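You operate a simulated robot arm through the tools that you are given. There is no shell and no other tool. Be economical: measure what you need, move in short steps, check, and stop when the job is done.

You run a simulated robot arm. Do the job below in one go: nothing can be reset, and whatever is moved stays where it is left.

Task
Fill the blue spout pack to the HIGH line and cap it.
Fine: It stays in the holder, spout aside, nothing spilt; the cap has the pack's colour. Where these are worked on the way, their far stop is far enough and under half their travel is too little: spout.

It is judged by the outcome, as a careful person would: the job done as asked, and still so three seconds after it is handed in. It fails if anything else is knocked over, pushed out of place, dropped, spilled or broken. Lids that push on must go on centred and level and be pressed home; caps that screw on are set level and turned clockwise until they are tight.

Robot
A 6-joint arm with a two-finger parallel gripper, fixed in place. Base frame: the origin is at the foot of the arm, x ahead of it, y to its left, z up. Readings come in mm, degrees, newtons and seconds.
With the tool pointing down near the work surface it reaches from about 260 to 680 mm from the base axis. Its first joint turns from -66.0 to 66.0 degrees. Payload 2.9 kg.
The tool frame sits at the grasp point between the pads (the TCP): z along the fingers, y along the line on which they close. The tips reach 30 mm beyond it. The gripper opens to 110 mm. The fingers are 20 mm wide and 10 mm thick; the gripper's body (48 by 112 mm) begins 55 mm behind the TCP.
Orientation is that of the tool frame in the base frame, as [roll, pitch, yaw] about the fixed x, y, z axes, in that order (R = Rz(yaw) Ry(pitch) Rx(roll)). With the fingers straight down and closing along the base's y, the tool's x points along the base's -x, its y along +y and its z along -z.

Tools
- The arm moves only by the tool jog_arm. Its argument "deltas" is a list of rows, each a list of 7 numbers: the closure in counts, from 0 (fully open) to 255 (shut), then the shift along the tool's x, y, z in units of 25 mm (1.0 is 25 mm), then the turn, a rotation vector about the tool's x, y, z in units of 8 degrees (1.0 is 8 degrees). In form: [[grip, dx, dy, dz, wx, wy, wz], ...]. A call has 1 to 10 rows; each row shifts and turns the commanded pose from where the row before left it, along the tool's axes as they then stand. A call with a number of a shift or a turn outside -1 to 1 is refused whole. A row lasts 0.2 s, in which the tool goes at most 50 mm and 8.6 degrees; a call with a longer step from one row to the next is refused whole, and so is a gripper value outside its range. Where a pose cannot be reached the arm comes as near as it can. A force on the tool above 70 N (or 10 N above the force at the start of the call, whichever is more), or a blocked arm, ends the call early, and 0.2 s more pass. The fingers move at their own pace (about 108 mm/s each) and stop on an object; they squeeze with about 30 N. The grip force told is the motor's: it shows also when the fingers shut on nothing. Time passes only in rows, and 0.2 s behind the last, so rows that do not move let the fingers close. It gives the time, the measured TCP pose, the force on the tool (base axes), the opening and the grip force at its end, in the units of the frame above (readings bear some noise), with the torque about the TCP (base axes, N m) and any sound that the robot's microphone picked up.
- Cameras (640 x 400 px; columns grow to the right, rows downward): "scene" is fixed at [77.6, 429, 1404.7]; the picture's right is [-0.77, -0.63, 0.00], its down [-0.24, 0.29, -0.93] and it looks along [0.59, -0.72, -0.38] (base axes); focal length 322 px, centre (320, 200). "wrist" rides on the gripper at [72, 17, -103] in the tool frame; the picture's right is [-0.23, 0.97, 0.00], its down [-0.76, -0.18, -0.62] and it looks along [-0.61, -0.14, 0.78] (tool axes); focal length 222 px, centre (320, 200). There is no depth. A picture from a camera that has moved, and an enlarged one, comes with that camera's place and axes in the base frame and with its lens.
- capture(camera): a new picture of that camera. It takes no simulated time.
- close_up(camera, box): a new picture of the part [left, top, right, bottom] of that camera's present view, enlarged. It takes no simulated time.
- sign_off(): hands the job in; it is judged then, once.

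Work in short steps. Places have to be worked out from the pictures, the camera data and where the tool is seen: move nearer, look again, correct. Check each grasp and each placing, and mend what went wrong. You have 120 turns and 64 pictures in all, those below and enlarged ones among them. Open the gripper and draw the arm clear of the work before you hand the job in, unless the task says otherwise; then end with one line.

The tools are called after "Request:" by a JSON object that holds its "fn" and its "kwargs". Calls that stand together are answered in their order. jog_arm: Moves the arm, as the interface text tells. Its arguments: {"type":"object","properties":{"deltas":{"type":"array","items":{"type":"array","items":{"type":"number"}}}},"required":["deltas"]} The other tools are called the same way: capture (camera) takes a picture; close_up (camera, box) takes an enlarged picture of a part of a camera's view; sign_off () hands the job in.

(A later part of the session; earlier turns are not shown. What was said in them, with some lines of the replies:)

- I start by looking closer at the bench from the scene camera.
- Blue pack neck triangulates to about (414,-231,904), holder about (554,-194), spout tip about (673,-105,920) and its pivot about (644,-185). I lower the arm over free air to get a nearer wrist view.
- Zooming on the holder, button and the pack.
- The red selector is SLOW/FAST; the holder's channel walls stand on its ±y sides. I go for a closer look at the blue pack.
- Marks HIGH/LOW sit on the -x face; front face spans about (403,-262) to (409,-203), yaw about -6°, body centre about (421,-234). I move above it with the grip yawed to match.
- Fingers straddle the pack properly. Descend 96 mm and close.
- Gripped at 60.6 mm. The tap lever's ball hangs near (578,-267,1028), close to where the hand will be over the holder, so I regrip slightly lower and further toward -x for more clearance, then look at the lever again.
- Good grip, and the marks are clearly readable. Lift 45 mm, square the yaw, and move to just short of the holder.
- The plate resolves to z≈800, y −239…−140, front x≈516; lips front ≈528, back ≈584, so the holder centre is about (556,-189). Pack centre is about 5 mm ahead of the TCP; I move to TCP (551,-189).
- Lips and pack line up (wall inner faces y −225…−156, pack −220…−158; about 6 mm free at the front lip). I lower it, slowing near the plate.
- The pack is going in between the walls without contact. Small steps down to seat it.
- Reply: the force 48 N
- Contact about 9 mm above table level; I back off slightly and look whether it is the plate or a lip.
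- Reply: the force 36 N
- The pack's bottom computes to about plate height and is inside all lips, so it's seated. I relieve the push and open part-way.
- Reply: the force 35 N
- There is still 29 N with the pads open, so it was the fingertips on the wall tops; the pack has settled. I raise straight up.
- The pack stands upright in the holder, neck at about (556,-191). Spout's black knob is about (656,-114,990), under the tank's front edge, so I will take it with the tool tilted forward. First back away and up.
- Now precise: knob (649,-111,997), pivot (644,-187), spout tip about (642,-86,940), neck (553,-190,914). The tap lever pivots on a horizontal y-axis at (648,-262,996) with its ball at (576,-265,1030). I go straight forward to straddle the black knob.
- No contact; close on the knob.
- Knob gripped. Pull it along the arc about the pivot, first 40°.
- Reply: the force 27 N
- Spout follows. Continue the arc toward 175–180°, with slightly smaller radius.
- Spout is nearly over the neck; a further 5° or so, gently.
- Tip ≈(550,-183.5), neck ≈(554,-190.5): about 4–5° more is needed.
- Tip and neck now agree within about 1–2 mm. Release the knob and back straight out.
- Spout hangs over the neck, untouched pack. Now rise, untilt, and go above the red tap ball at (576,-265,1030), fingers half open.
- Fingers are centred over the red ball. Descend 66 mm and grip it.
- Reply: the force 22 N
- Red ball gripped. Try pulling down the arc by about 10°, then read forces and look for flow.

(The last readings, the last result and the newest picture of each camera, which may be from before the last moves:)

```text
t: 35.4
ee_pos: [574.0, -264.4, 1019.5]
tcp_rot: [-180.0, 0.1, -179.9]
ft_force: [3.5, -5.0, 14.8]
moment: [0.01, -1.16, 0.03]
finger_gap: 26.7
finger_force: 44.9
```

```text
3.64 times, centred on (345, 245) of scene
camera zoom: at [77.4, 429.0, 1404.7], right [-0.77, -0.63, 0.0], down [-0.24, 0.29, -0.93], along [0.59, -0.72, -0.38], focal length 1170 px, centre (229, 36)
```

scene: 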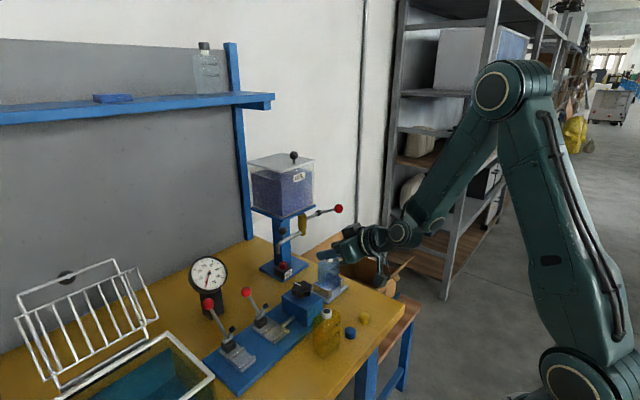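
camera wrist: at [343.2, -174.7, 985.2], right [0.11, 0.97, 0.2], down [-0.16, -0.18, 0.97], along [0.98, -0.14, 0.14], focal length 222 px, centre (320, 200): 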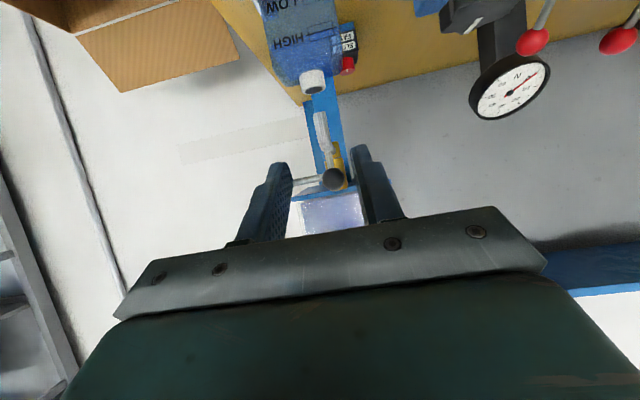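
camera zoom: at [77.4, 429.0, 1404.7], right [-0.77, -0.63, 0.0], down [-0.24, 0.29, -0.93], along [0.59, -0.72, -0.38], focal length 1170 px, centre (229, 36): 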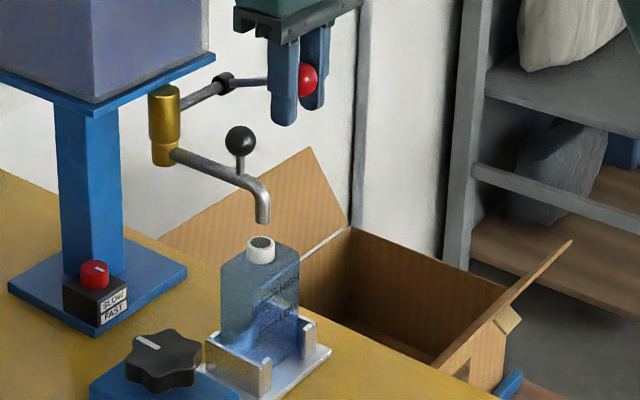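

The lever moves down with ~15 N resistance; no flow yet. Go another ~14°.

Request:
{"fn": "jog_arm", "kwargs": {"deltas": [[255, 0.1, 0, 0.38, 0, 0, 0], [255, 0.06, 0, 0.38, 0, 0, 0]]}}

Request:
{"fn": "close_up", "kwargs": {"camera": "scene", "box": [315, 225, 375, 300]}}

```text
t: 36.0
ee_pos: [568.7, -264.9, 997.8]
tcp_rot: [179.9, 0.0, -179.9]
ft_force: [-0.1, 10.7, 16.7]
moment: [-0.04, -1.18, -0.01]
finger_gap: 26.9
finger_force: 44.9
```

```text
5.33 times, centred on (345, 262) of scene
camera zoom: at [77.2, 429.5, 1404.6], right [-0.77, -0.63, 0.0], down [-0.24, 0.29, -0.93], along [0.59, -0.72, -0.38], focal length 1716 px, centre (187, -133)
```

zoom: 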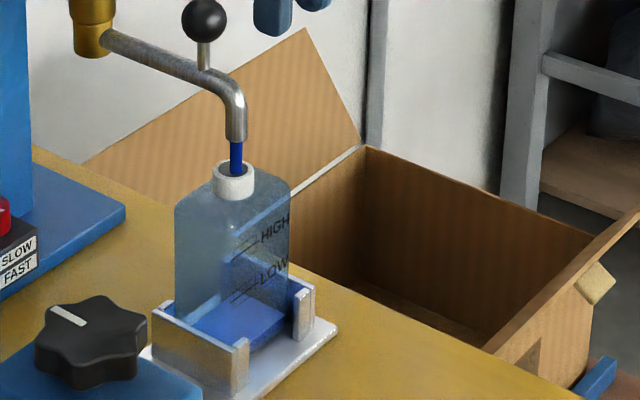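

Gel is flowing cleanly into the neck, level roughly 12–15 mm already. Hold one row (0.4 s) and measure the rate.

Request:
{"fn": "jog_arm", "kwargs": {"deltas": [[255, 0, 0, 0, 0, 0, 0]]}}

Request:
{"fn": "close_up", "kwargs": {"camera": "scene", "box": [325, 250, 375, 300]}}

```text
t: 36.4
ee_pos: [569.6, -265.3, 999.0]
tcp_rot: [180.0, 0.0, -179.9]
ft_force: [-0.5, 17.9, 15.8]
moment: [-0.08, -1.15, -0.01]
finger_gap: 26.7
finger_force: 44.7
```

```text
8.00 times, centred on (350, 275) of scene
camera zoom: at [77.2, 429.7, 1404.5], right [-0.77, -0.63, 0.0], down [-0.24, 0.29, -0.93], along [0.59, -0.72, -0.38], focal length 2575 px, centre (80, -400)
```

zoom: 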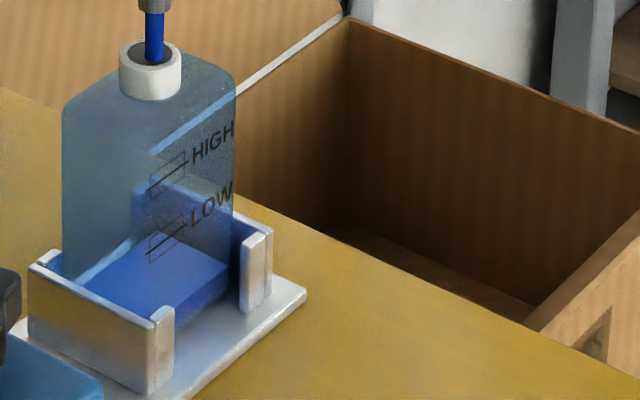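

Level is about 11 mm of the HIGH line's ~60 mm, rising slowly. Hold 0.8 s more and measure.

Request:
{"fn": "jog_arm", "kwargs": {"deltas": [[255, 0, 0, 0, 0, 0, 0], [255, 0, 0, 0, 0, 0, 0], [255, 0, 0, 0, 0, 0, 0]]}}

Request:
{"fn": "close_up", "kwargs": {"camera": "scene", "box": [325, 250, 375, 300]}}

```text
t: 37.2
ee_pos: [569.0, -265.4, 998.0]
tcp_rot: [-180.0, 0.0, -179.9]
ft_force: [-1.3, 24.8, 13.6]
moment: [-0.17, -0.94, -0.01]
finger_gap: 26.9
finger_force: 45.5
```

```text
8.00 times, centred on (350, 275) of scene
camera zoom: at [77.2, 429.8, 1404.5], right [-0.77, -0.63, 0.0], down [-0.24, 0.29, -0.93], along [0.59, -0.72, -0.38], focal length 2575 px, centre (80, -400)
```

zoom: 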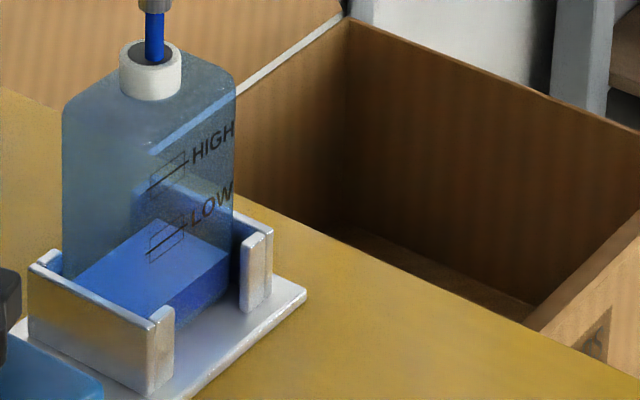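

Rising about 7 mm/s; roughly 6 s to go. Hold 2.2 s (with a small y correction to relax the side force) and recheck.

Request:
{"fn": "jog_arm", "kwargs": {"deltas": [[255, 0, 0.04, 0, 0, 0, 0], [255, 0, 0.04, 0, 0, 0, 0], [255, 0, 0, 0, 0, 0, 0], [255, 0, 0, 0, 0, 0, 0], [255, 0, 0, 0, 0, 0, 0], [255, 0, 0, 0, 0, 0, 0], [255, 0, 0, 0, 0, 0, 0], [255, 0, 0, 0, 0, 0, 0], [255, 0, 0, 0, 0, 0, 0], [255, 0, 0, 0, 0, 0, 0]]}}

Request:
{"fn": "close_up", "kwargs": {"camera": "scene", "box": [325, 250, 375, 300]}}

```text
t: 39.4
ee_pos: [569.0, -265.4, 999.1]
tcp_rot: [-180.0, 0.1, 179.8]
ft_force: [3.2, -7.7, 0.6]
moment: [0.04, 0.13, -0.02]
finger_gap: 26.4
finger_force: 44.2
```

```text
8.00 times, centred on (350, 275) of scene
camera zoom: at [77.7, 428.8, 1404.8], right [-0.77, -0.63, 0.0], down [-0.24, 0.29, -0.93], along [0.59, -0.72, -0.38], focal length 2575 px, centre (80, -400)
```

zoom: 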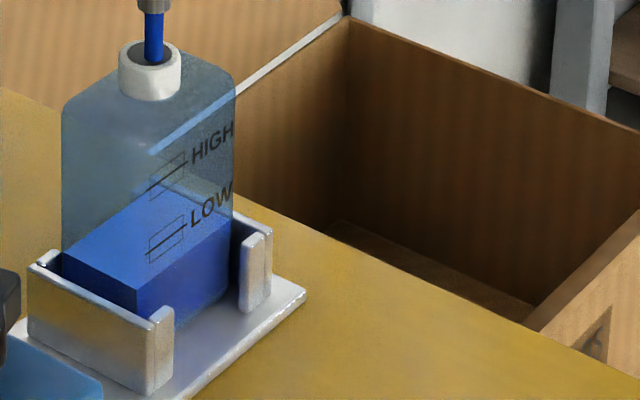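

Level edge is ~87 px below the HIGH line at ~17 px/s, about 5 s left. Hold 3.8 s more.

Request:
{"fn": "jog_arm", "kwargs": {"deltas": [[255, 0, 0, 0, 0, 0, 0], [255, 0, 0, 0, 0, 0, 0], [255, 0, 0, 0, 0, 0, 0], [255, 0, 0, 0, 0, 0, 0], [255, 0, 0, 0, 0, 0, 0], [255, 0, 0, 0, 0, 0, 0], [255, 0, 0, 0, 0, 0, 0], [255, 0, 0, 0, 0, 0, 0], [255, 0, 0, 0, 0, 0, 0], [255, 0, 0, 0, 0, 0, 0]]}}

Request:
{"fn": "jog_arm", "kwargs": {"deltas": [[255, 0, 0, 0, 0, 0, 0], [255, 0, 0, 0, 0, 0, 0], [255, 0, 0, 0, 0, 0, 0], [255, 0, 0, 0, 0, 0, 0], [255, 0, 0, 0, 0, 0, 0], [255, 0, 0, 0, 0, 0, 0], [255, 0, 0, 0, 0, 0, 0]]}}

Request:
{"fn": "close_up", "kwargs": {"camera": "scene", "box": [325, 250, 375, 300]}}

```text
t: 41.6
ee_pos: [569.8, -264.4, 997.2]
tcp_rot: [179.9, 0.0, 179.9]
ft_force: [-1.7, -14.5, -3.0]
moment: [0.11, 0.34, 0.02]
finger_gap: 26.8
finger_force: 44.9
```

```text
t: 43.2
ee_pos: [568.7, -265.5, 998.6]
tcp_rot: [180.0, 0.1, 179.9]
ft_force: [-3.8, -16.0, -2.0]
moment: [0.14, 0.3, 0.02]
finger_gap: 27.1
finger_force: 45.0
```

```text
8.00 times, centred on (350, 275) of scene
camera zoom: at [77.5, 428.5, 1404.9], right [-0.77, -0.63, 0.0], down [-0.24, 0.29, -0.93], along [0.59, -0.72, -0.38], focal length 2575 px, centre (80, -400)
```

zoom: 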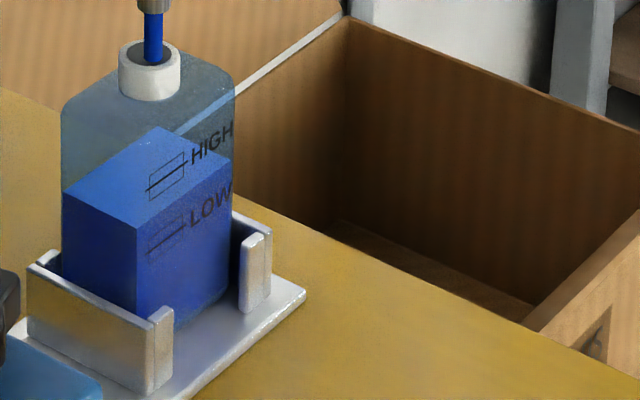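

Remaining ~29 px ≈1.8 s. Hold 1.4 s then swing the lever back up its arc within the same call, to close.

Request:
{"fn": "jog_arm", "kwargs": {"deltas": [[255, 0, 0, 0, 0, 0, 0], [255, 0, 0, 0, 0, 0, 0], [255, 0, 0, 0, 0, 0, 0], [255, 0, 0, 0, 0, 0, 0], [255, 0, 0, 0, 0, 0, 0], [255, 0, 0, 0, 0, 0, 0], [255, 0, 0, 0, 0, 0, 0], [255, -0.06, 0, -0.4, 0, 0, 0], [255, -0.12, 0, -0.42, 0, 0, 0], [255, -0.18, 0, -0.5, 0, 0, 0]]}}

Request:
{"fn": "close_up", "kwargs": {"camera": "scene", "box": [325, 250, 375, 300]}}

```text
t: 45.4
ee_pos: [577.0, -266.1, 1030.3]
tcp_rot: [179.9, -0.2, -179.9]
ft_force: [-2.3, -16.5, -17.3]
moment: [0.06, 0.9, 0.02]
finger_gap: 26.7
finger_force: 45.2
```

```text
8.00 times, centred on (350, 275) of scene
camera zoom: at [77.9, 428.4, 1404.9], right [-0.77, -0.63, 0.0], down [-0.24, 0.29, -0.93], along [0.59, -0.72, -0.38], focal length 2575 px, centre (80, -400)
```

zoom: 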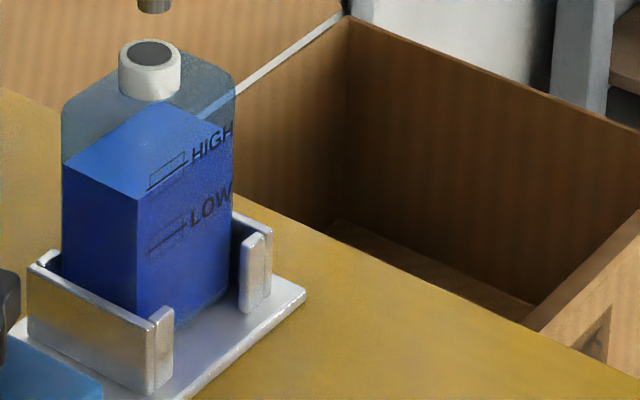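

Flow stopped and the level edge lies right on the HIGH line. Release the lever and rise.

Request:
{"fn": "jog_arm", "kwargs": {"deltas": [[200, 0, 0, 0, 0, 0, 0], [140, 0, 0, 0, 0, 0, 0], [140, 0, 0, 0, 0, 0, 0], [140, 0, 0, -0.9, 0, 0, 0], [140, 0, 0, -0.9, 0, 0, 0], [140, 0, 0, -0.9, 0, 0, 0], [140, 0, 0, 0, 0, 0, 0]]}}

Request:
{"fn": "close_up", "kwargs": {"camera": "scene", "box": [290, 190, 390, 300]}}

```text
t: 47.0
ee_pos: [576.2, -264.8, 1099.8]
tcp_rot: [-179.9, 0.1, 179.9]
ft_force: [1.3, 0.1, 0.8]
moment: [0.02, -0.02, 0.02]
finger_gap: 49.8
finger_force: 0.1
```

```text
3.64 times, centred on (340, 245) of scene
camera zoom: at [77.6, 429.0, 1404.7], right [-0.77, -0.63, 0.0], down [-0.24, 0.29, -0.93], along [0.59, -0.72, -0.38], focal length 1170 px, centre (247, 36)
```

zoom: 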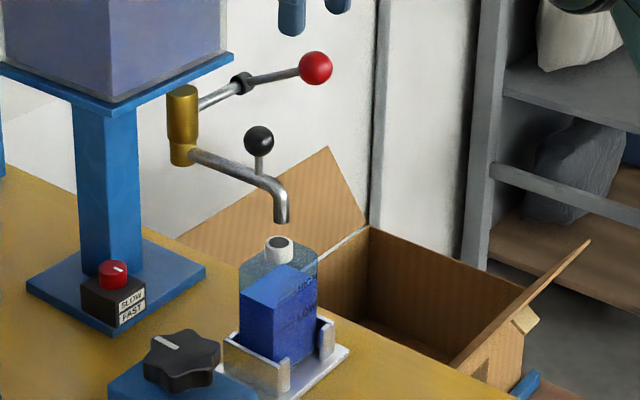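

Tap closed, lever back at its start. Now retrace to the spout knob: back off, tilt again, and come in from -x.

Request:
{"fn": "jog_arm", "kwargs": {"deltas": [[140, 0.9, 0, 0, 0, 0, 0], [140, 0.9, 0, 0, 0, 0, 0], [140, 0.9, 0, 0, 0, 0, 0], [140, 0.9, 0, 0, 0, 0, 0], [140, 0.72, 0, 0, 0, 0, 0], [150, 0, 0, 0, 0, -0.94, 0], [150, 0, 0, 0, 0, -0.94, 0], [150, 0, 0, 0, 0, -0.94, 0], [150, 0, 0, 0, 0, -0.94, 0], [150, 0, 0, 0, 0, -0.94, 0]]}}

Request:
{"fn": "jog_arm", "kwargs": {"deltas": [[150, 0, 0, 0, 0, -0.94, 0], [150, 0, 0, 0, 0, -0.94, 0], [150, 0, 0, 0, 0, -0.92, 0], [150, 0.89, 0.74, 0.515, 0, 0, 0], [150, 0.89, 0.74, 0.515, 0, 0, 0], [150, 0.89, 0.74, 0.515, 0, 0, 0], [150, 0.89, 0.76, 0.515, 0, 0, 0], [150, 0, 0, 0, 0, 0, 0]]}}

```text
t: 49.2
ee_pos: [470.5, -263.9, 1099.3]
tcp_rot: [180.0, 37.9, 179.9]
ft_force: [-0.5, 0.0, -0.2]
moment: [-0.02, 0.02, -0.01]
finger_gap: 45.6
finger_force: 0.1
```

```text
t: 51.0
ee_pos: [470.9, -191.4, 997.4]
tcp_rot: [-180.0, 60.1, -180.0]
ft_force: [0.2, 0.5, -0.3]
moment: [0.0, 0.04, 0.0]
finger_gap: 45.4
finger_force: 0.0
```

In place; go forward 99 mm and grip the knob.

Request:
{"fn": "jog_arm", "kwargs": {"deltas": [[150, -0.398, 0.01, 0.689, 0, 0, 0], [150, -0.398, 0.01, 0.689, 0, 0, 0], [150, -0.398, 0.01, 0.689, 0, 0, 0], [150, -0.398, 0.01, 0.689, 0, 0, 0], [150, -0.398, 0.01, 0.689, 0, 0, 0], [150, 0, 0, 0, 0, 0, 0], [200, 0, 0, 0, 0, 0, 0], [255, 0, 0, 0, 0, 0, 0], [255, 0, 0, 0, 0, 0, 0]]}}

```text
t: 53.0
ee_pos: [570.1, -189.9, 996.9]
tcp_rot: [180.0, 60.1, 180.0]
ft_force: [3.5, -1.0, -0.4]
moment: [0.03, 0.13, -0.02]
finger_gap: 22.9
finger_force: 44.6
```

Knob gripped; swing the spout back along the arc to its aside position.

Request:
{"fn": "jog_arm", "kwargs": {"deltas": [[255, 0, 0.376, 0, 0, 0, 0], [255, -0.044, 0.508, 0.076, 0, 0, 0], [255, -0.09, 0.488, 0.156, 0, 0, 0], [255, -0.128, 0.448, 0.222, 0, 0, 0], [255, -0.168, 0.396, 0.291, 0, 0, 0], [255, -0.198, 0.336, 0.343, 0, 0, 0], [255, -0.224, 0.256, 0.388, 0, 0, 0], [255, -0.244, 0.18, 0.423, 0, 0, 0], [255, -0.254, 0.088, 0.44, 0, 0, 0], [255, -0.182, 0.012, 0.315, 0, 0, 0]]}}

```text
t: 55.2
ee_pos: [645.2, -111.6, 995.5]
tcp_rot: [179.8, 59.8, 179.8]
ft_force: [-3.2, -3.8, -3.9]
moment: [0.01, 0.01, -0.35]
finger_gap: 22.9
finger_force: 44.4
```

Push the last few millimetres toward the start position, then release and back out.

Request:
{"fn": "jog_arm", "kwargs": {"deltas": [[255, -0.09, 0, 0.156, 0, 0, 0], [255, 0, 0, 0, 0, 0, 0], [180, 0, 0, 0, 0, 0, 0], [150, 0, 0, 0, 0, 0, 0], [150, 0.4, 0, -0.69, 0, 0, 0], [150, 0.5, 0, -0.86, 0, 0, 0], [150, 0.5, 0, -0.86, 0, 0, 0], [150, 0.5, 0, -0.86, 0, 0, 0], [150, 0.5, 0, -0.86, 0, 0, 0], [150, 0.5, 0, -0.86, 0, 0, 0]]}}

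Request:
{"fn": "capture", "kwargs": {"camera": "scene"}}

```text
t: 57.4
ee_pos: [507.2, -112.0, 996.4]
tcp_rot: [179.8, 60.1, 179.9]
ft_force: [0.0, 0.9, -0.2]
moment: [-0.02, -0.01, 0.03]
finger_gap: 45.2
finger_force: 0.1
```

```text
15 pictures are left
```

scene: 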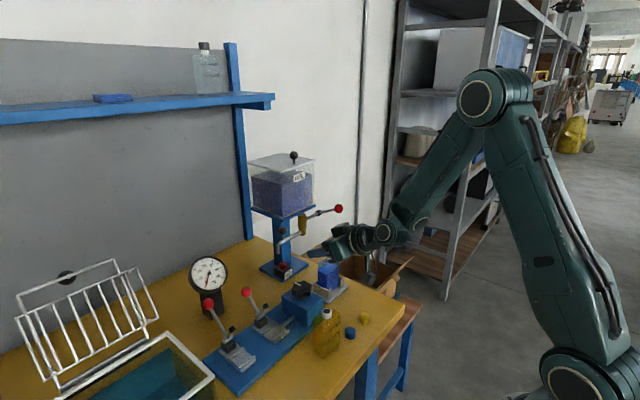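

Spout is back aside. Next the blue cap at about (409,-90,~800): retreat over it and untilt.

Request:
{"fn": "jog_arm", "kwargs": {"deltas": [[110, 0.55, 0.2, -0.95, 0, 0, 0], [110, 0.55, 0.2, -0.95, 0, 0, 0], [110, 0.55, 0.2, -0.95, 0, 0, 0], [110, 0.55, 0.2, -0.95, 0, 0, 0], [110, 0, 0, 0, 0, 0.94, 0], [110, 0, 0, 0, 0, 0.94, 0], [110, 0, 0, 0, 0, 0.94, 0], [110, 0, 0, 0, 0, 0.94, 0]]}}

Request:
{"fn": "jog_arm", "kwargs": {"deltas": [[110, 0, 0, 0, 0, 0.94, 0], [110, 0, 0, 0, 0, 0.94, 0], [110, 0, 0, 0, 0, 0.94, 0], [110, 0, 0, 0, 0, 0.92, 0], [110, 0.9, 0, 0.4, 0, 0, 0], [110, 0.9, 0, 0.4, 0, 0, 0], [110, 0, 0, 0, 0, 0, 0]]}}

Request:
{"fn": "close_up", "kwargs": {"camera": "wrist", "box": [220, 60, 440, 220]}}

```text
t: 59.2
ee_pos: [410.5, -98.2, 997.8]
tcp_rot: [-180.0, 29.9, 179.9]
ft_force: [-0.5, 0.1, -0.1]
moment: [0.01, 0.0, 0.0]
finger_gap: 62.3
finger_force: 0.1
out of reach, approached as far as the arm can: row 4
```

```text
t: 60.8
ee_pos: [366.1, -98.8, 978.3]
tcp_rot: [-179.9, 0.1, 179.9]
ft_force: [-0.6, 0.6, -0.3]
moment: [0.02, 0.0, 0.0]
finger_gap: 62.5
finger_force: 0.0
```

```text
2.50 times, centred on (330, 140) of wrist
camera zoom: at [292.9, -81.2, 1081.1], right [0.23, 0.97, 0.0], down [0.76, -0.18, 0.62], along [0.61, -0.14, -0.78], focal length 555 px, centre (295, 350)
```

zoom: 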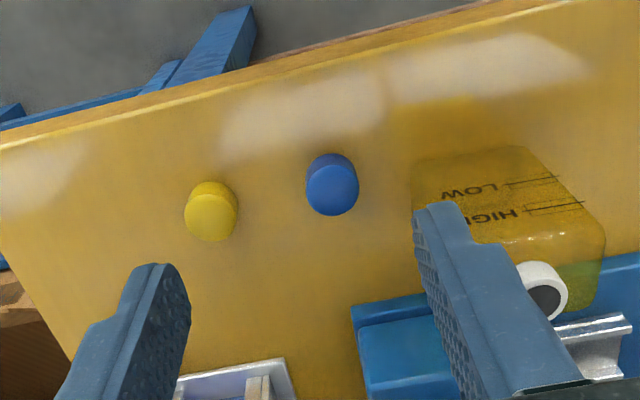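

Blue cap: top centre ≈(407,-87.4,818), Ø≈27. The yellow pack is near at +y, so I turn the hand +90° (closing along x, camera away from the pack).

Request:
{"fn": "jog_arm", "kwargs": {"deltas": [[110, 0, 0, 0, 0, 0, -0.94], [110, 0, 0, 0, 0, 0, -0.94], [110, 0, 0, 0, 0, 0, -0.94], [110, 0, 0, 0, 0, 0, -0.94], [110, 0, 0, 0, 0, 0, -0.94], [110, 0, 0, 0, 0, 0, -0.94], [110, 0, 0, 0, 0, 0, -0.94], [110, 0, 0, 0, 0, 0, -0.94], [110, 0, 0, 0, 0, 0, -0.94], [110, 0, 0, 0, 0, 0, -0.94]]}}

Request:
{"fn": "jog_arm", "kwargs": {"deltas": [[110, 0, 0, 0, 0, 0, -0.93], [110, 0, 0, 0, 0, 0, -0.92], [110, 0, 0, 0, 0, 0, 0]]}}

```text
t: 63.0
ee_pos: [366.4, -97.2, 979.3]
tcp_rot: [-179.9, -0.1, -104.7]
ft_force: [-0.3, 0.2, 0.2]
moment: [-0.02, -0.03, 0.02]
finger_gap: 62.7
finger_force: 0.1
```

```text
t: 63.8
ee_pos: [364.8, -96.0, 979.2]
tcp_rot: [-179.8, 0.0, -90.0]
ft_force: [-0.2, 0.2, 0.6]
moment: [-0.02, 0.0, 0.0]
finger_gap: 62.6
finger_force: 0.0
```

Request:
{"fn": "jog_arm", "kwargs": {"deltas": [[110, -0.19, -0.84, 0.5, 0, 0, 0], [110, -0.19, -0.84, 0.5, 0, 0, 0], [110, 0, 0, 0.9, 0, 0, 0], [110, 0, 0, 0.9, 0, 0, 0], [110, 0, 0, 0.9, 0, 0, 0], [110, 0, 0, 0.66, 0, 0, 0], [110, 0, 0, 0, 0, 0, 0]]}}

Request:
{"fn": "close_up", "kwargs": {"camera": "scene", "box": [300, 265, 390, 365]}}

Request:
{"fn": "close_up", "kwargs": {"camera": "wrist", "box": [220, 80, 440, 220]}}

```text
t: 65.4
ee_pos: [408.3, -86.8, 869.0]
tcp_rot: [-179.9, -0.1, -90.2]
ft_force: [-0.7, 0.6, 0.1]
moment: [-0.03, 0.03, -0.01]
finger_gap: 62.7
finger_force: 0.0
```

```text
4.00 times, centred on (345, 315) of scene
camera zoom: at [77.6, 429.0, 1404.7], right [-0.77, -0.63, 0.0], down [-0.24, 0.29, -0.93], along [0.59, -0.72, -0.38], focal length 1287 px, centre (220, -260)
```

zoom: 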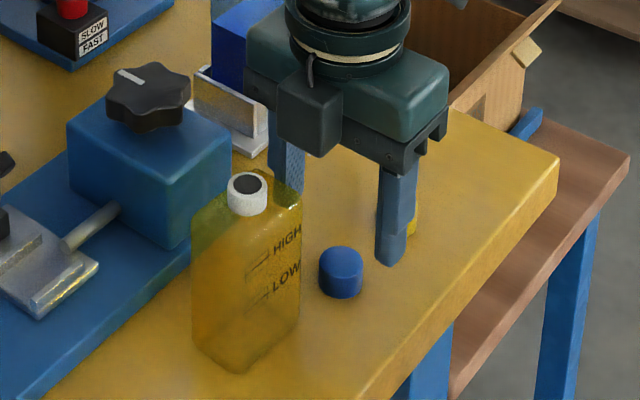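

```text
2.86 times, centred on (330, 150) of wrist
camera zoom: at [391.0, -159.8, 972.5], right [-0.97, 0.23, 0.0], down [0.18, 0.76, 0.62], along [0.14, 0.61, -0.78], focal length 635 px, centre (291, 343)
```

zoom: 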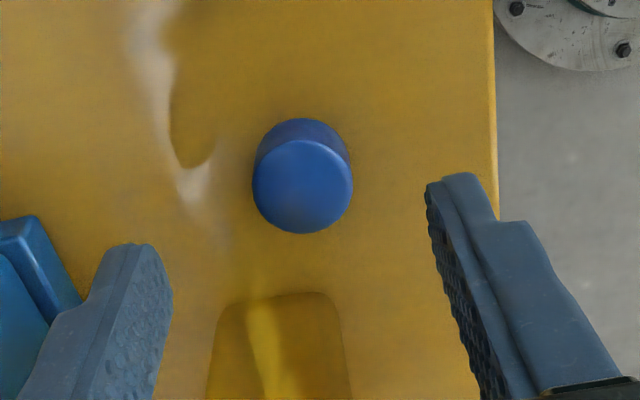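

Cap refines to (405.5,-88.5). Correct, descend to just above the table and close gently.

Request:
{"fn": "jog_arm", "kwargs": {"deltas": [[110, 0.07, 0.1, 0.6, 0, 0, 0], [110, 0, 0, 0.6, 0, 0, 0], [110, 0, 0, 0.3, 0, 0, 0], [110, 0, 0, 0, 0, 0, 0], [180, 0, 0, 0, 0, 0, 0], [255, 0, 0, 0, 0, 0, 0], [255, 0, 0, 0, 0, 0, 0]]}}

Request:
{"fn": "jog_arm", "kwargs": {"deltas": [[255, 0, 0, -0.5, 0, 0, 0], [255, 0, 0, -0.9, 0, 0, 0], [255, 0, 0, -0.9, 0, 0, 0], [255, 0, 0, -0.9, 0, 0, 0], [255, 0, 0, -0.9, 0, 0, 0], [255, 0, 0, -0.9, 0, 0, 0], [255, 0, 0, 0, 0, 0, 0]]}}

Request:
{"fn": "close_up", "kwargs": {"camera": "scene", "box": [290, 220, 400, 330]}}

```text
t: 66.3
ee_pos: [408.5, -89.8, 837.7]
tcp_rot: [-179.3, 0.1, -90.0]
ft_force: [-3.7, 0.4, 20.1]
moment: [0.79, -0.27, 0.17]
finger_gap: 62.6
finger_force: 0.1
stopped in row 4: the force on the tool passed its limit at 74 N (the readings are from after the stop); the commanded pose is now the measured one
```

```text
t: 67.9
ee_pos: [406.2, -90.8, 963.7]
tcp_rot: [-179.3, 0.2, -90.0]
ft_force: [-0.3, -0.9, 0.2]
moment: [-0.01, 0.01, 0.01]
finger_gap: 0.0
finger_force: 29.5
```

```text
3.64 times, centred on (345, 275) of scene
camera zoom: at [77.6, 429.0, 1404.7], right [-0.77, -0.63, 0.0], down [-0.24, 0.29, -0.93], along [0.59, -0.72, -0.38], focal length 1170 px, centre (229, -73)
```

zoom: 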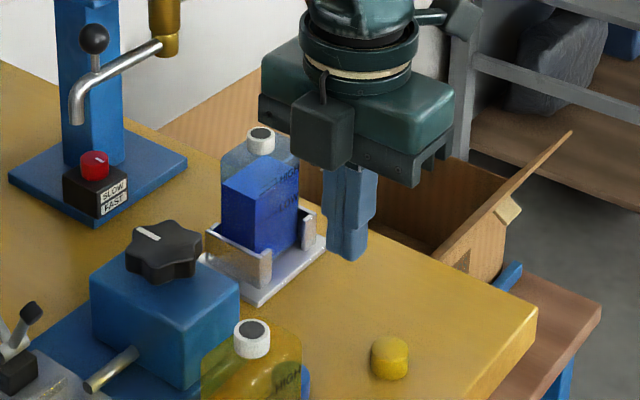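

Stopped at 74 N with a moment pointing to +y: a box on the back of the hand probably touched the yellow pack's neck, and the cap was not gripped. Check pack and cap.

Request:
{"fn": "close_up", "kwargs": {"camera": "scene", "box": [300, 295, 380, 365]}}

Request:
{"fn": "capture", "kwargs": {"camera": "wrist"}}

```text
5.71 times, centred on (340, 330) of scene
camera zoom: at [77.6, 429.0, 1404.7], right [-0.77, -0.63, 0.0], down [-0.24, 0.29, -0.93], along [0.59, -0.72, -0.38], focal length 1839 px, centre (206, -543)
```

zoom: 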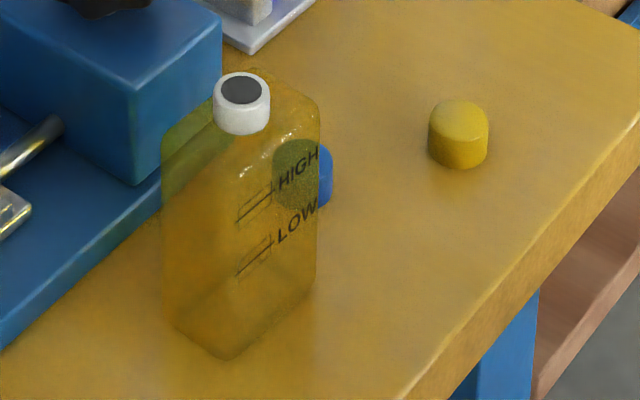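

```text
9 pictures are left
camera wrist: at [388.8, -163.9, 1067.0], right [-0.97, 0.23, -0.01], down [0.17, 0.76, 0.63], along [0.15, 0.61, -0.78], focal length 222 px, centre (320, 200)
```

wrist: 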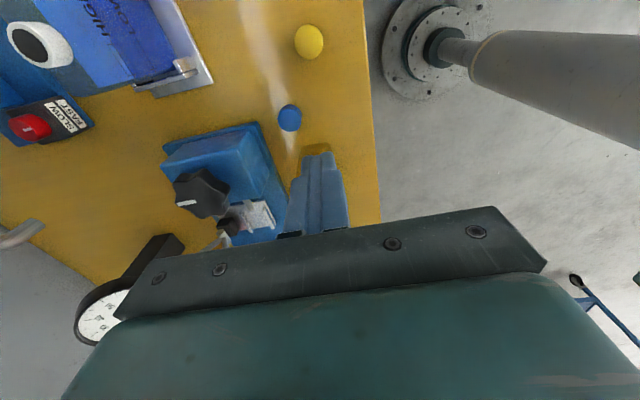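

Yellow pack hasn't moved; the cap got flicked to about (445,-88), still upright. I turn the hand 18° so its rear box clears the yellow neck, move over the cap and re-measure.

Request:
{"fn": "jog_arm", "kwargs": {"deltas": [[140, -0.056, -0.776, 0, -0.0875, 0, 0], [140, -0.056, -0.776, 0, 0, 0, 0], [140, 0, 0, 0, 0, 0, 0.75], [140, 0, 0, 0, 0, 0, 0.75], [140, 0, 0, 0, 0, 0, 0.75], [140, 0, 0, 0.9, 0, 0, 0], [140, 0, 0, 0.9, 0, 0, 0], [140, 0, 0, 0.9, 0, 0, 0], [140, 0, 0, 0.7, 0, 0, 0], [140, 0, 0, 0, 0, 0, 0]]}}

Request:
{"fn": "close_up", "kwargs": {"camera": "wrist", "box": [220, 80, 440, 220]}}

```text
t: 70.1
ee_pos: [443.8, -87.2, 877.2]
tcp_rot: [180.0, 0.0, -108.0]
ft_force: [0.4, -0.2, -0.1]
moment: [0.0, -0.01, 0.02]
finger_gap: 49.7
finger_force: 0.1
```

```text
2.86 times, centred on (330, 150) of wrist
camera zoom: at [406.8, -150.9, 980.7], right [-0.86, 0.52, 0.0], down [0.41, 0.67, 0.62], along [0.32, 0.53, -0.78], focal length 635 px, centre (291, 343)
```

zoom: 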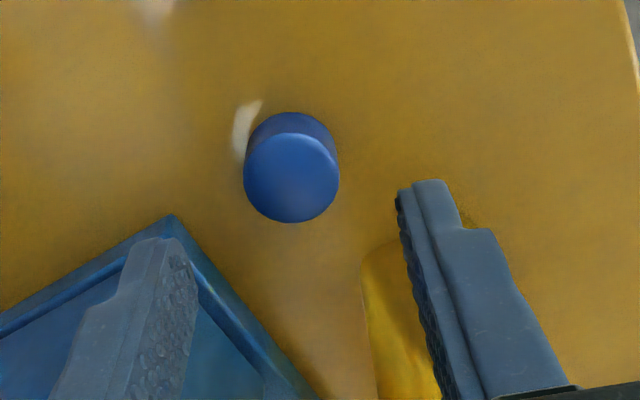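

Cap at (444,-89), directly between the pads. Narrow to ~41 mm, descend to z≈833.

Request:
{"fn": "jog_arm", "kwargs": {"deltas": [[160, 0.057, -0.018, 0, 0, 0, 0], [160, 0, 0, 0.6, 0, 0, 0], [160, 0, 0, 0.6, 0, 0, 0], [160, 0, 0, 0.4, 0, 0, 0], [160, 0, 0, 0.16, 0, 0, 0], [160, 0, 0, 0, 0, 0, 0]]}}

```text
t: 71.5
ee_pos: [448.6, -90.2, 837.7]
tcp_rot: [-179.4, 0.2, -108.0]
ft_force: [0.5, -5.4, 58.7]
moment: [2.79, 0.15, 0.0]
finger_gap: 41.1
finger_force: 0.0
```

Same contact (at y≈-48): the hand's rear box is sitting on the yellow pack's shoulder. I raise at once and turn the hand the other way round (camera side, which is higher, toward the pack).

Request:
{"fn": "jog_arm", "kwargs": {"deltas": [[160, 0, 0, -0.6, 0, 0, 0], [160, 0, 0, -0.9, 0, 0, 0], [160, 0, 0, -0.9, 0, 0, 0], [160, 0, 0, -0.9, 0, 0, 0], [160, 0, 0, -0.9, 0, 0, 0], [160, 0, 0, 0, 0, 0, 0]]}}

Request:
{"fn": "close_up", "kwargs": {"camera": "scene", "box": [300, 295, 380, 365]}}

```text
t: 72.9
ee_pos: [444.2, -88.8, 938.6]
tcp_rot: [-180.0, 0.1, -108.0]
ft_force: [0.4, 0.9, -0.2]
moment: [0.0, 0.02, 0.0]
finger_gap: 41.0
finger_force: 0.0
```

```text
5.71 times, centred on (340, 330) of scene
camera zoom: at [77.6, 429.0, 1404.7], right [-0.77, -0.63, 0.0], down [-0.24, 0.29, -0.93], along [0.59, -0.72, -0.38], focal length 1839 px, centre (206, -543)
```

zoom: 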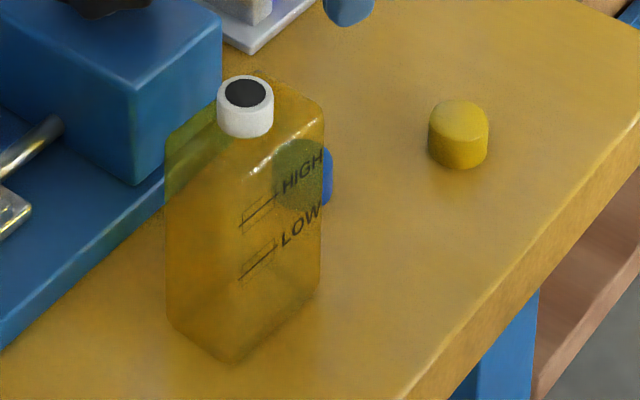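

The yellow pack shifted only about 2 mm and stands fine. Rotate the hand 172° at this safe height.

Request:
{"fn": "jog_arm", "kwargs": {"deltas": [[160, 0, 0, 0, 0, 0, 0.977], [160, 0, 0, 0, 0, 0, 0.977], [160, 0, 0, 0, 0, 0, 0.977], [160, 0, 0, 0, 0, 0, 0.977], [160, 0, 0, 0, 0, 0, 0.977], [160, 0, 0, 0, 0, 0, 0.977], [160, 0, 0, 0, 0, 0, 0.977], [160, 0, 0, 0, 0, 0, 0.977], [160, 0, 0, 0, 0, 0, 0.977], [160, 0, 0, 0, 0, 0, 0.977]]}}

Request:
{"fn": "jog_arm", "kwargs": {"deltas": [[160, 0, 0, 0, 0, 0, 0.977], [160, 0, 0, 0, 0, 0, 0.977], [160, 0, 0, 0, 0, 0, 0.977], [160, 0, 0, 0, 0, 0, 0.977], [160, 0, 0, 0, 0, 0, 0.977], [160, 0, 0, 0, 0, 0, 0.977], [160, 0, 0, 0, 0, 0, 0.977], [160, 0, 0, 0, 0, 0, 0.977], [160, 0, 0, 0, 0, 0, 0.977], [160, 0, 0, 0, 0, 0, 0.977]]}}

Request:
{"fn": "jog_arm", "kwargs": {"deltas": [[160, 0, 0, 0, 0, 0, 0.977], [160, 0, 0, 0, 0, 0, 0.977], [160, 0, 0, 0, 0, 0, 0]]}}

```text
t: 75.1
ee_pos: [445.8, -86.5, 938.5]
tcp_rot: [-179.9, -0.2, 173.7]
ft_force: [-1.1, -1.2, 0.7]
moment: [-0.01, 0.01, 0.02]
finger_gap: 41.0
finger_force: 0.0
```

```text
t: 77.3
ee_pos: [446.1, -88.4, 937.9]
tcp_rot: [-179.9, -0.2, 95.4]
ft_force: [0.0, -0.3, -0.6]
moment: [-0.02, 0.0, 0.0]
finger_gap: 41.0
finger_force: 0.1
```

```text
t: 78.1
ee_pos: [444.4, -87.8, 937.4]
tcp_rot: [-179.8, -0.1, 79.9]
ft_force: [-0.6, -0.7, 0.0]
moment: [0.03, 0.0, -0.02]
finger_gap: 41.2
finger_force: 0.0
```

Now descend in two stages, watching the force.

Request:
{"fn": "jog_arm", "kwargs": {"deltas": [[160, 0, 0, 0.9, 0, 0, 0], [160, 0, 0, 0.9, 0, 0, 0], [160, 0, 0, 0.9, 0, 0, 0], [160, 0, 0, 0.6, 0, 0, 0], [160, 0, 0, 0.4, 0, 0, 0], [160, 0, 0, 0, 0, 0, 0]]}}

```text
t: 79.5
ee_pos: [445.1, -89.9, 844.5]
tcp_rot: [-180.0, 0.0, 80.0]
ft_force: [0.2, -0.4, 0.0]
moment: [-0.01, -0.02, -0.01]
finger_gap: 40.9
finger_force: 0.1
```

Request:
{"fn": "jog_arm", "kwargs": {"deltas": [[160, 0, 0, 0.2, 0, 0, 0], [160, 0, 0, 0.2, 0, 0, 0], [160, 0, 0, 0.08, 0, 0, 0], [160, 0, 0, 0, 0, 0, 0]]}}

```text
t: 80.5
ee_pos: [444.5, -88.6, 834.6]
tcp_rot: [-179.9, 0.1, 80.0]
ft_force: [-0.8, 0.1, -1.3]
moment: [0.02, 0.01, 0.02]
finger_gap: 41.4
finger_force: 0.0
```

No contact this time. Close on the cap.

Request:
{"fn": "jog_arm", "kwargs": {"deltas": [[200, 0, 0, 0, 0, 0, 0], [255, 0, 0, 0, 0, 0, 0], [255, 0, 0, 0, 0, 0, 0], [255, 0, 0, 0, 0, 0, 0]]}}

```text
t: 81.5
ee_pos: [445.4, -88.8, 832.6]
tcp_rot: [-179.9, 0.0, 80.0]
ft_force: [-0.1, 0.5, -0.2]
moment: [0.0, -0.02, 0.04]
finger_gap: 23.0
finger_force: 30.4
```

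Gripped at 23 mm. Lift straight up 105 mm and look.

Request:
{"fn": "jog_arm", "kwargs": {"deltas": [[255, 0, 0, -0.4, 0, 0, 0], [255, 0, 0, -0.8, 0, 0, 0], [255, 0, 0, -0.9, 0, 0, 0], [255, 0, 0, -0.9, 0, 0, 0], [255, 0, 0, -0.9, 0, 0, 0], [255, 0, 0, -0.9, 0, 0, 0], [255, 0, 0, -0.9, 0, 0, 0], [255, 0, 0, 0, 0, 0, 0]]}}

Request:
{"fn": "close_up", "kwargs": {"camera": "scene", "box": [290, 240, 390, 340]}}

```text
t: 83.3
ee_pos: [445.5, -89.4, 975.6]
tcp_rot: [-179.9, -0.1, 80.1]
ft_force: [-0.7, -0.1, -0.9]
moment: [0.02, 0.01, -0.04]
finger_gap: 23.0
finger_force: 29.9
```

```text
4.00 times, centred on (340, 290) of scene
camera zoom: at [77.6, 429.0, 1404.7], right [-0.77, -0.63, 0.0], down [-0.24, 0.29, -0.93], along [0.59, -0.72, -0.38], focal length 1287 px, centre (240, -160)
```

zoom: 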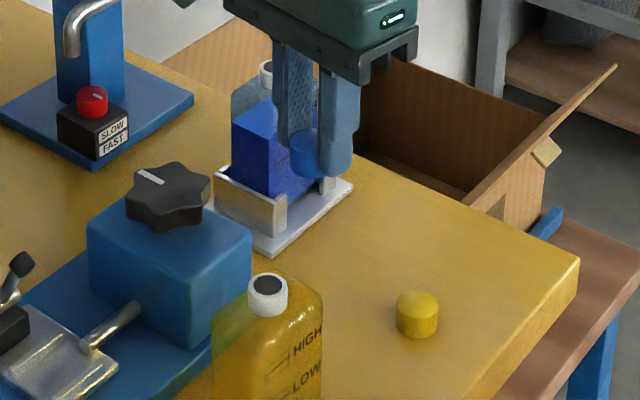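

Request:
{"fn": "close_up", "kwargs": {"camera": "wrist", "box": [240, 100, 420, 220]}}

```text
3.33 times, centred on (330, 160) of wrist
camera zoom: at [474.6, -21.1, 1078.5], right [0.92, -0.39, 0.0], down [-0.31, -0.72, 0.62], along [-0.25, -0.57, -0.78], focal length 740 px, centre (287, 333)
```

zoom: 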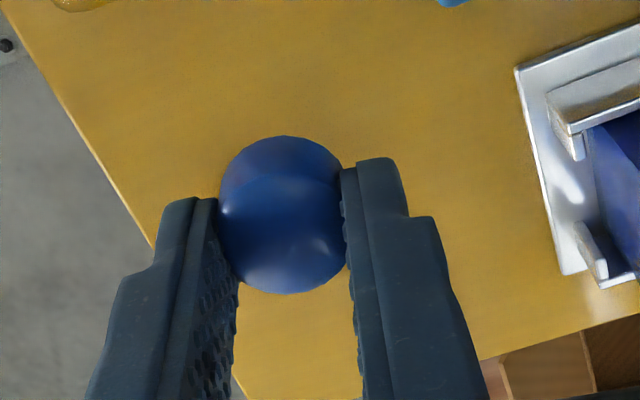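

Cap is centred in the grip (offset ≈+1 mm), bottom ≈39.5 mm below TCP. I turn the hand up to yaw ≈235° so there's room to screw clockwise, then carry it over the neck.

Request:
{"fn": "jog_arm", "kwargs": {"deltas": [[255, 0, 0, 0, 0, 0, -0.97], [255, 0, 0, 0, 0, 0, -0.97], [255, 0, 0, 0, 0, 0, -0.97], [255, 0, 0, 0, 0, 0, -0.97], [255, 0, 0, 0, 0, 0, -0.97], [255, 0, 0, 0, 0, 0, -0.97], [255, 0, 0, 0, 0, 0, -0.97], [255, 0, 0, 0, 0, 0, -0.97], [255, 0, 0, 0, 0, 0, -0.97], [255, 0, 0, 0, 0, 0, -0.97]]}}

Request:
{"fn": "jog_arm", "kwargs": {"deltas": [[255, 0, 0, 0, 0, 0, -0.97], [255, 0, 0, 0, 0, 0, -0.97], [255, 0, 0, 0, 0, 0, -0.97], [255, 0, 0, 0, 0, 0, -0.97], [255, 0, 0, 0, 0, 0, -0.97], [255, 0, 0, 0, 0, 0, -0.97], [255, 0, 0, 0, 0, 0, -0.97], [255, 0, 0, 0, 0, 0, -0.97], [255, 0, 0, 0, 0, 0, -0.97], [255, 0, 0, 0, 0, 0, -0.97]]}}

Request:
{"fn": "jog_arm", "kwargs": {"deltas": [[255, 0.1275, -0.984, 0, 0, 0, 0], [255, 0.1275, -0.984, 0, 0, 0, 0], [255, 0.1275, -0.984, 0, 0, 0, 0], [255, 0.1275, -0.984, 0, 0, 0, 0], [255, 0.1275, -0.984, 0, 0, 0, 0], [255, 0.1275, -0.984, 0, 0, 0, 0], [255, 0, 0, 0, 0, 0, 0], [255, 0, 0, 0, 0, 0, 0]]}}

```text
t: 85.5
ee_pos: [445.5, -90.4, 974.9]
tcp_rot: [-180.0, -0.1, 157.7]
ft_force: [0.4, -0.1, -0.2]
moment: [0.03, 0.0, 0.0]
finger_gap: 23.3
finger_force: 29.8
```

```text
t: 87.7
ee_pos: [444.7, -88.4, 975.9]
tcp_rot: [180.0, 0.1, -124.6]
ft_force: [-0.7, 1.0, -0.8]
moment: [-0.02, -0.02, -0.02]
finger_gap: 23.1
finger_force: 29.8
```

```text
t: 89.5
ee_pos: [555.8, -187.8, 975.3]
tcp_rot: [179.9, 0.0, -124.9]
ft_force: [0.4, -1.1, 0.0]
moment: [0.0, 0.0, 0.03]
finger_gap: 23.2
finger_force: 30.0
```

Lower to cap bottom just above the neck and check alignment.

Request:
{"fn": "jog_arm", "kwargs": {"deltas": [[255, 0, 0, 0.4, 0, 0, 0], [255, 0, 0, 0.2, 0, 0, 0], [255, 0, 0, 0, 0, 0, 0]]}}

Request:
{"fn": "close_up", "kwargs": {"camera": "scene", "box": [325, 225, 375, 275]}}

```text
t: 90.3
ee_pos: [555.5, -188.6, 961.1]
tcp_rot: [179.9, -0.1, -124.8]
ft_force: [0.4, 0.2, 0.4]
moment: [-0.05, 0.02, 0.0]
finger_gap: 23.5
finger_force: 29.7
```

```text
8.00 times, centred on (350, 250) of scene
camera zoom: at [77.6, 429.0, 1404.7], right [-0.77, -0.63, 0.0], down [-0.24, 0.29, -0.93], along [0.59, -0.72, -0.38], focal length 2575 px, centre (80, -200)
```

zoom: 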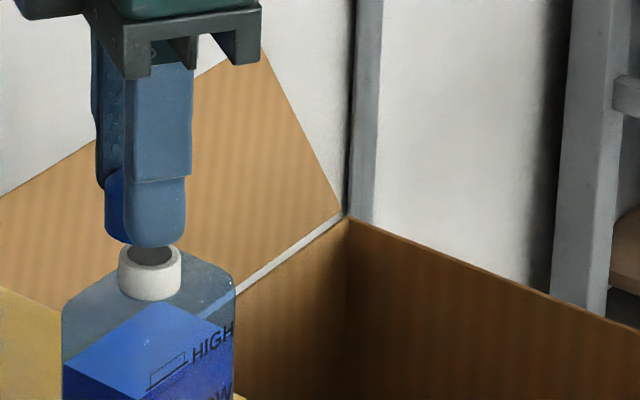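

Scene view suggests the cap must go ~3.7 mm to image right; check the other direction with the wrist view.

Request:
{"fn": "close_up", "kwargs": {"camera": "wrist", "box": [260, 100, 380, 200]}}

```text
4.00 times, centred on (320, 150) of wrist
camera zoom: at [500.6, -238.9, 1064.3], right [-0.67, 0.74, 0.0], down [0.58, 0.52, 0.62], along [0.46, 0.42, -0.78], focal length 888 px, centre (320, 400)
```

zoom: 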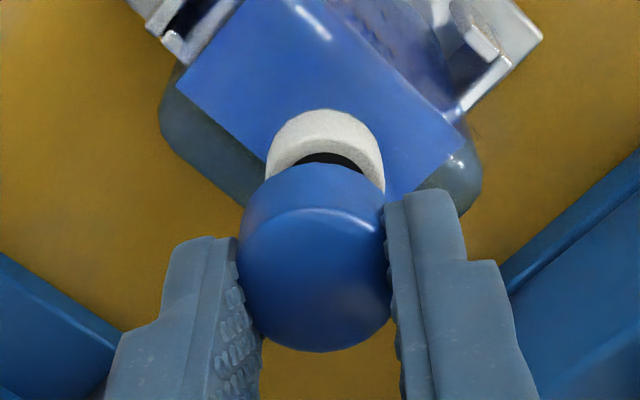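

Both views combined: shift the cap by +2.6 mm tool-x, +2.2 mm tool-y. Then lower slowly onto the neck.

Request:
{"fn": "jog_arm", "kwargs": {"deltas": [[255, 0.104, 0.088, 0, 0, 0, 0], [255, 0, 0, 0.1, 0, 0, 0], [255, 0, 0, 0.1, 0, 0, 0], [255, 0, 0, 0.1, 0, 0, 0], [255, 0, 0, 0.1, 0, 0, 0], [255, 0, 0, 0, 0, 0, 0]]}}

```text
t: 91.7
ee_pos: [553.3, -190.2, 949.9]
tcp_rot: [180.0, 0.0, -124.8]
ft_force: [-0.2, 0.6, 0.1]
moment: [-0.01, 0.02, 0.0]
finger_gap: 23.0
finger_force: 29.4
```

No contact yet; keep lowering in small steps.

Request:
{"fn": "jog_arm", "kwargs": {"deltas": [[255, 0, 0, 0.08, 0, 0, 0], [255, 0, 0, 0.08, 0, 0, 0], [255, 0, 0, 0.08, 0, 0, 0], [255, 0, 0, 0, 0, 0, 0]]}}

```text
t: 92.7
ee_pos: [552.4, -190.3, 947.5]
tcp_rot: [-179.6, 0.1, -124.8]
ft_force: [-2.1, 3.5, 34.0]
moment: [0.08, 0.1, -0.03]
finger_gap: 23.5
finger_force: 30.1
heard: snap
```

A snap was heard at 34 N; look whether the cap went on level.

Request:
{"fn": "close_up", "kwargs": {"camera": "scene", "box": [330, 240, 365, 275]}}

```text
11.43 times, centred on (348, 258) of scene
camera zoom: at [76.9, 429.3, 1404.7], right [-0.77, -0.63, 0.0], down [-0.24, 0.29, -0.93], along [0.59, -0.72, -0.38], focal length 3678 px, centre (6, -457)
```

zoom: 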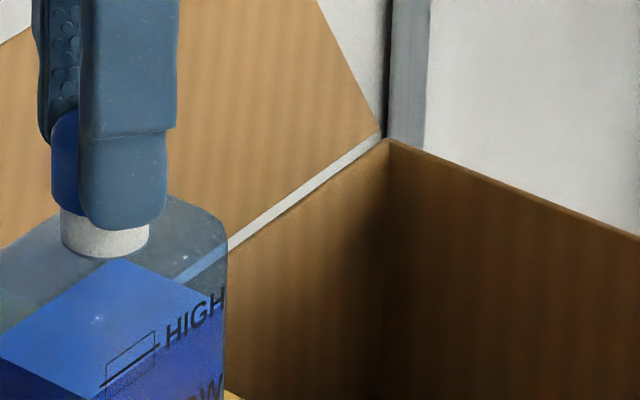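

The cap is centred but much neck is still visible. Press further in small steps and watch height.

Request:
{"fn": "jog_arm", "kwargs": {"deltas": [[255, 0, 0, 0.08, 0, 0, 0], [255, 0, 0, 0.08, 0, 0, 0], [255, 0, 0, 0, 0, 0, 0]]}}

```text
t: 93.5
ee_pos: [552.6, -190.3, 944.2]
tcp_rot: [-179.6, 0.1, -124.8]
ft_force: [-1.4, 0.0, 32.6]
moment: [-0.05, -0.02, 0.0]
finger_gap: 22.5
finger_force: 31.1
```

Height drops at constant ~33 N, which could be the pads slipping. Test whether it is a thread: turn 40° clockwise and read torque.

Request:
{"fn": "jog_arm", "kwargs": {"deltas": [[255, 0, 0, 0, 0, 0, 0.9], [255, 0, 0, 0, 0, 0, 0.9], [255, 0, 0, 0, 0, 0, 0.9], [255, 0, 0, 0, 0, 0, 0.9], [255, 0, 0, 0, 0, 0, 0.9], [255, 0, 0, 0, 0, 0, 0]]}}

```text
t: 94.9
ee_pos: [552.3, -189.1, 938.7]
tcp_rot: [179.8, -0.1, -160.8]
ft_force: [-2.6, 1.0, 7.8]
moment: [0.05, 0.16, 0.02]
finger_gap: 21.3
finger_force: 29.6
```

Torque stayed nil and the height fell further, so it behaves as a push-on cap. I release, rise, close the fingers and will press on its top squarely.

Request:
{"fn": "jog_arm", "kwargs": {"deltas": [[180, 0, 0, 0, 0, 0, 0], [140, 0, 0, 0, 0, 0, 0], [140, 0, 0, 0, 0, 0, 0], [140, 0, 0, -0.8, 0, 0, 0], [140, 0, 0, -0.9, 0, 0, 0], [140, 0, 0, -0.6, 0, 0, 0], [140, 0, 0, 0, 0, 0, 0]]}}

Request:
{"fn": "close_up", "kwargs": {"camera": "scene", "box": [320, 240, 370, 290]}}

```text
t: 96.5
ee_pos: [550.4, -189.9, 999.6]
tcp_rot: [179.9, -0.1, -160.9]
ft_force: [0.2, -0.4, -0.1]
moment: [0.03, 0.0, -0.04]
finger_gap: 49.6
finger_force: 0.0
```

```text
8.00 times, centred on (345, 265) of scene
camera zoom: at [77.6, 429.0, 1404.7], right [-0.77, -0.63, 0.0], down [-0.24, 0.29, -0.93], along [0.59, -0.72, -0.38], focal length 2575 px, centre (120, -320)
```

zoom: 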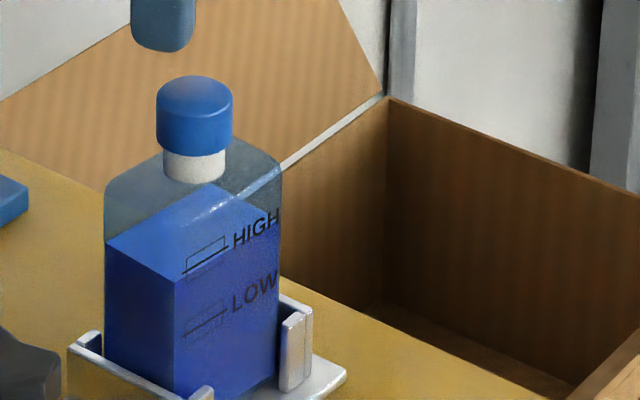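

The cap sits level and centred, with some 10 mm of neck still showing. Close the fingers and press down on its top.

Request:
{"fn": "jog_arm", "kwargs": {"deltas": [[255, 0, 0, 0, 0, 0, 0], [255, 0, 0, 0, 0, 0, 0], [255, 0, 0, 0.6, 0, 0, 0], [255, 0, 0, 0.5, 0, 0, 0], [255, 0, 0, 0, 0, 0, 0]]}}

Request:
{"fn": "jog_arm", "kwargs": {"deltas": [[255, 0, 0, 0.15, 0, 0, 0], [255, 0, 0, 0.15, 0, 0, 0], [255, 0, 0, 0.1, 0, 0, 0], [255, 0, 0, 0, 0, 0, 0]]}}

```text
t: 97.7
ee_pos: [551.3, -189.8, 970.6]
tcp_rot: [179.9, -0.1, -160.7]
ft_force: [-0.5, -0.2, -0.3]
moment: [0.02, 0.01, 0.02]
finger_gap: 0.0
finger_force: 30.4
```

```text
t: 98.7
ee_pos: [552.5, -190.2, 962.7]
tcp_rot: [-179.7, 0.1, -160.7]
ft_force: [-6.5, -1.1, 32.3]
moment: [-0.04, 0.25, 0.11]
finger_gap: 0.0
finger_force: 29.7
```

Contact on the cap top at ~32 N. Push on to about 60 N.

Request:
{"fn": "jog_arm", "kwargs": {"deltas": [[255, 0, 0, 0.07, 0, 0, 0], [255, 0, 0, 0.06, 0, 0, 0], [255, 0, 0, 0, 0, 0, 0]]}}

```text
t: 99.5
ee_pos: [551.5, -190.6, 963.6]
tcp_rot: [-179.7, 0.5, -160.8]
ft_force: [-9.7, 0.0, 46.0]
moment: [-0.04, 0.33, 0.12]
finger_gap: 0.0
finger_force: 30.1
```

The cap top has not moved between 32 and 46 N (933 mm, same as at the snap), so it is home. One last slightly firmer push, then withdraw upward.

Request:
{"fn": "jog_arm", "kwargs": {"deltas": [[255, 0, 0, 0.05, 0, 0, 0], [255, 0, 0, 0, 0, 0, 0]]}}

Request:
{"fn": "jog_arm", "kwargs": {"deltas": [[255, 0, 0, -0.4, 0, 0, 0], [255, 0, 0, -0.8, 0, 0, 0], [255, 0, 0, -0.9, 0, 0, 0], [160, 0, 0, 0, 0, 0, 0], [100, 0, 0, 0, 0, 0, 0], [100, 0, 0, 0, 0, 0, 0]]}}

```text
t: 100.1
ee_pos: [552.5, -190.5, 963.3]
tcp_rot: [-179.7, 0.5, -160.8]
ft_force: [-8.9, 0.6, 51.3]
moment: [-0.04, 0.36, 0.22]
finger_gap: 0.0
finger_force: 29.7
```

```text
t: 101.5
ee_pos: [551.5, -190.2, 1008.6]
tcp_rot: [179.8, -0.1, -160.9]
ft_force: [0.4, 0.2, -0.5]
moment: [-0.01, 0.01, -0.01]
finger_gap: 67.0
finger_force: 0.1
```

Draw clear toward the base and take the last look.

Request:
{"fn": "jog_arm", "kwargs": {"deltas": [[60, 0.906, 0.316, 0, 0, 0, 0], [60, 0.906, 0.316, 0, 0, 0, 0], [60, 0.906, 0.316, 0, 0, 0, 0], [60, 0.906, 0.316, -0.3, 0, 0, 0], [60, 0.906, 0.316, -0.9, 0, 0, 0], [60, 0, 0, -0.9, 0, 0, 0], [60, 0, 0, -0.9, 0, 0, 0], [60, 0, 0, 0, 0, 0, 0]]}}

Request:
{"fn": "close_up", "kwargs": {"camera": "scene", "box": [260, 190, 420, 350]}}

```text
t: 103.3
ee_pos: [432.1, -192.7, 1083.8]
tcp_rot: [179.8, -0.2, -160.8]
ft_force: [0.2, -0.4, 0.2]
moment: [0.02, 0.01, 0.01]
finger_gap: 84.5
finger_force: 0.0
```

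```text
2.50 times, centred on (340, 270) of scene
camera zoom: at [77.6, 429.0, 1404.7], right [-0.77, -0.63, 0.0], down [-0.24, 0.29, -0.93], along [0.59, -0.72, -0.38], focal length 805 px, centre (270, 25)
```

zoom: 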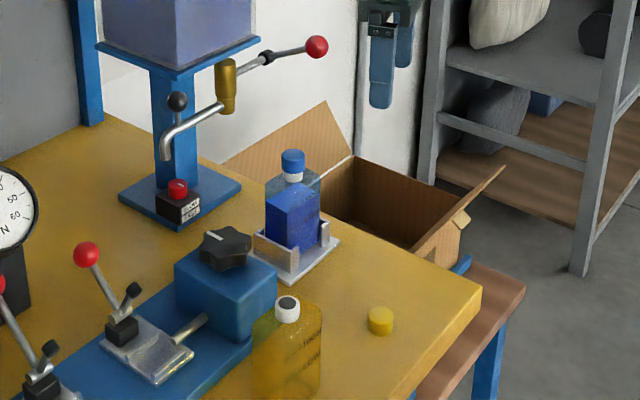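

The blue pack is filled to HIGH, capped level and still in the holder. The spout is aside, the tap is closed and nothing is spilt, so I hand the job in.

Request:
{"fn": "sign_off", "kwargs": {}}

```text
The job is handed in.
```

The blue pack is filled to the HIGH line and stands in the holder with its blue cap snapped on; the spout is swung aside, the tap is closed and nothing was spilt, but my hand bumped the yellow pack twice and shifted it about 2 mm (it still stands).
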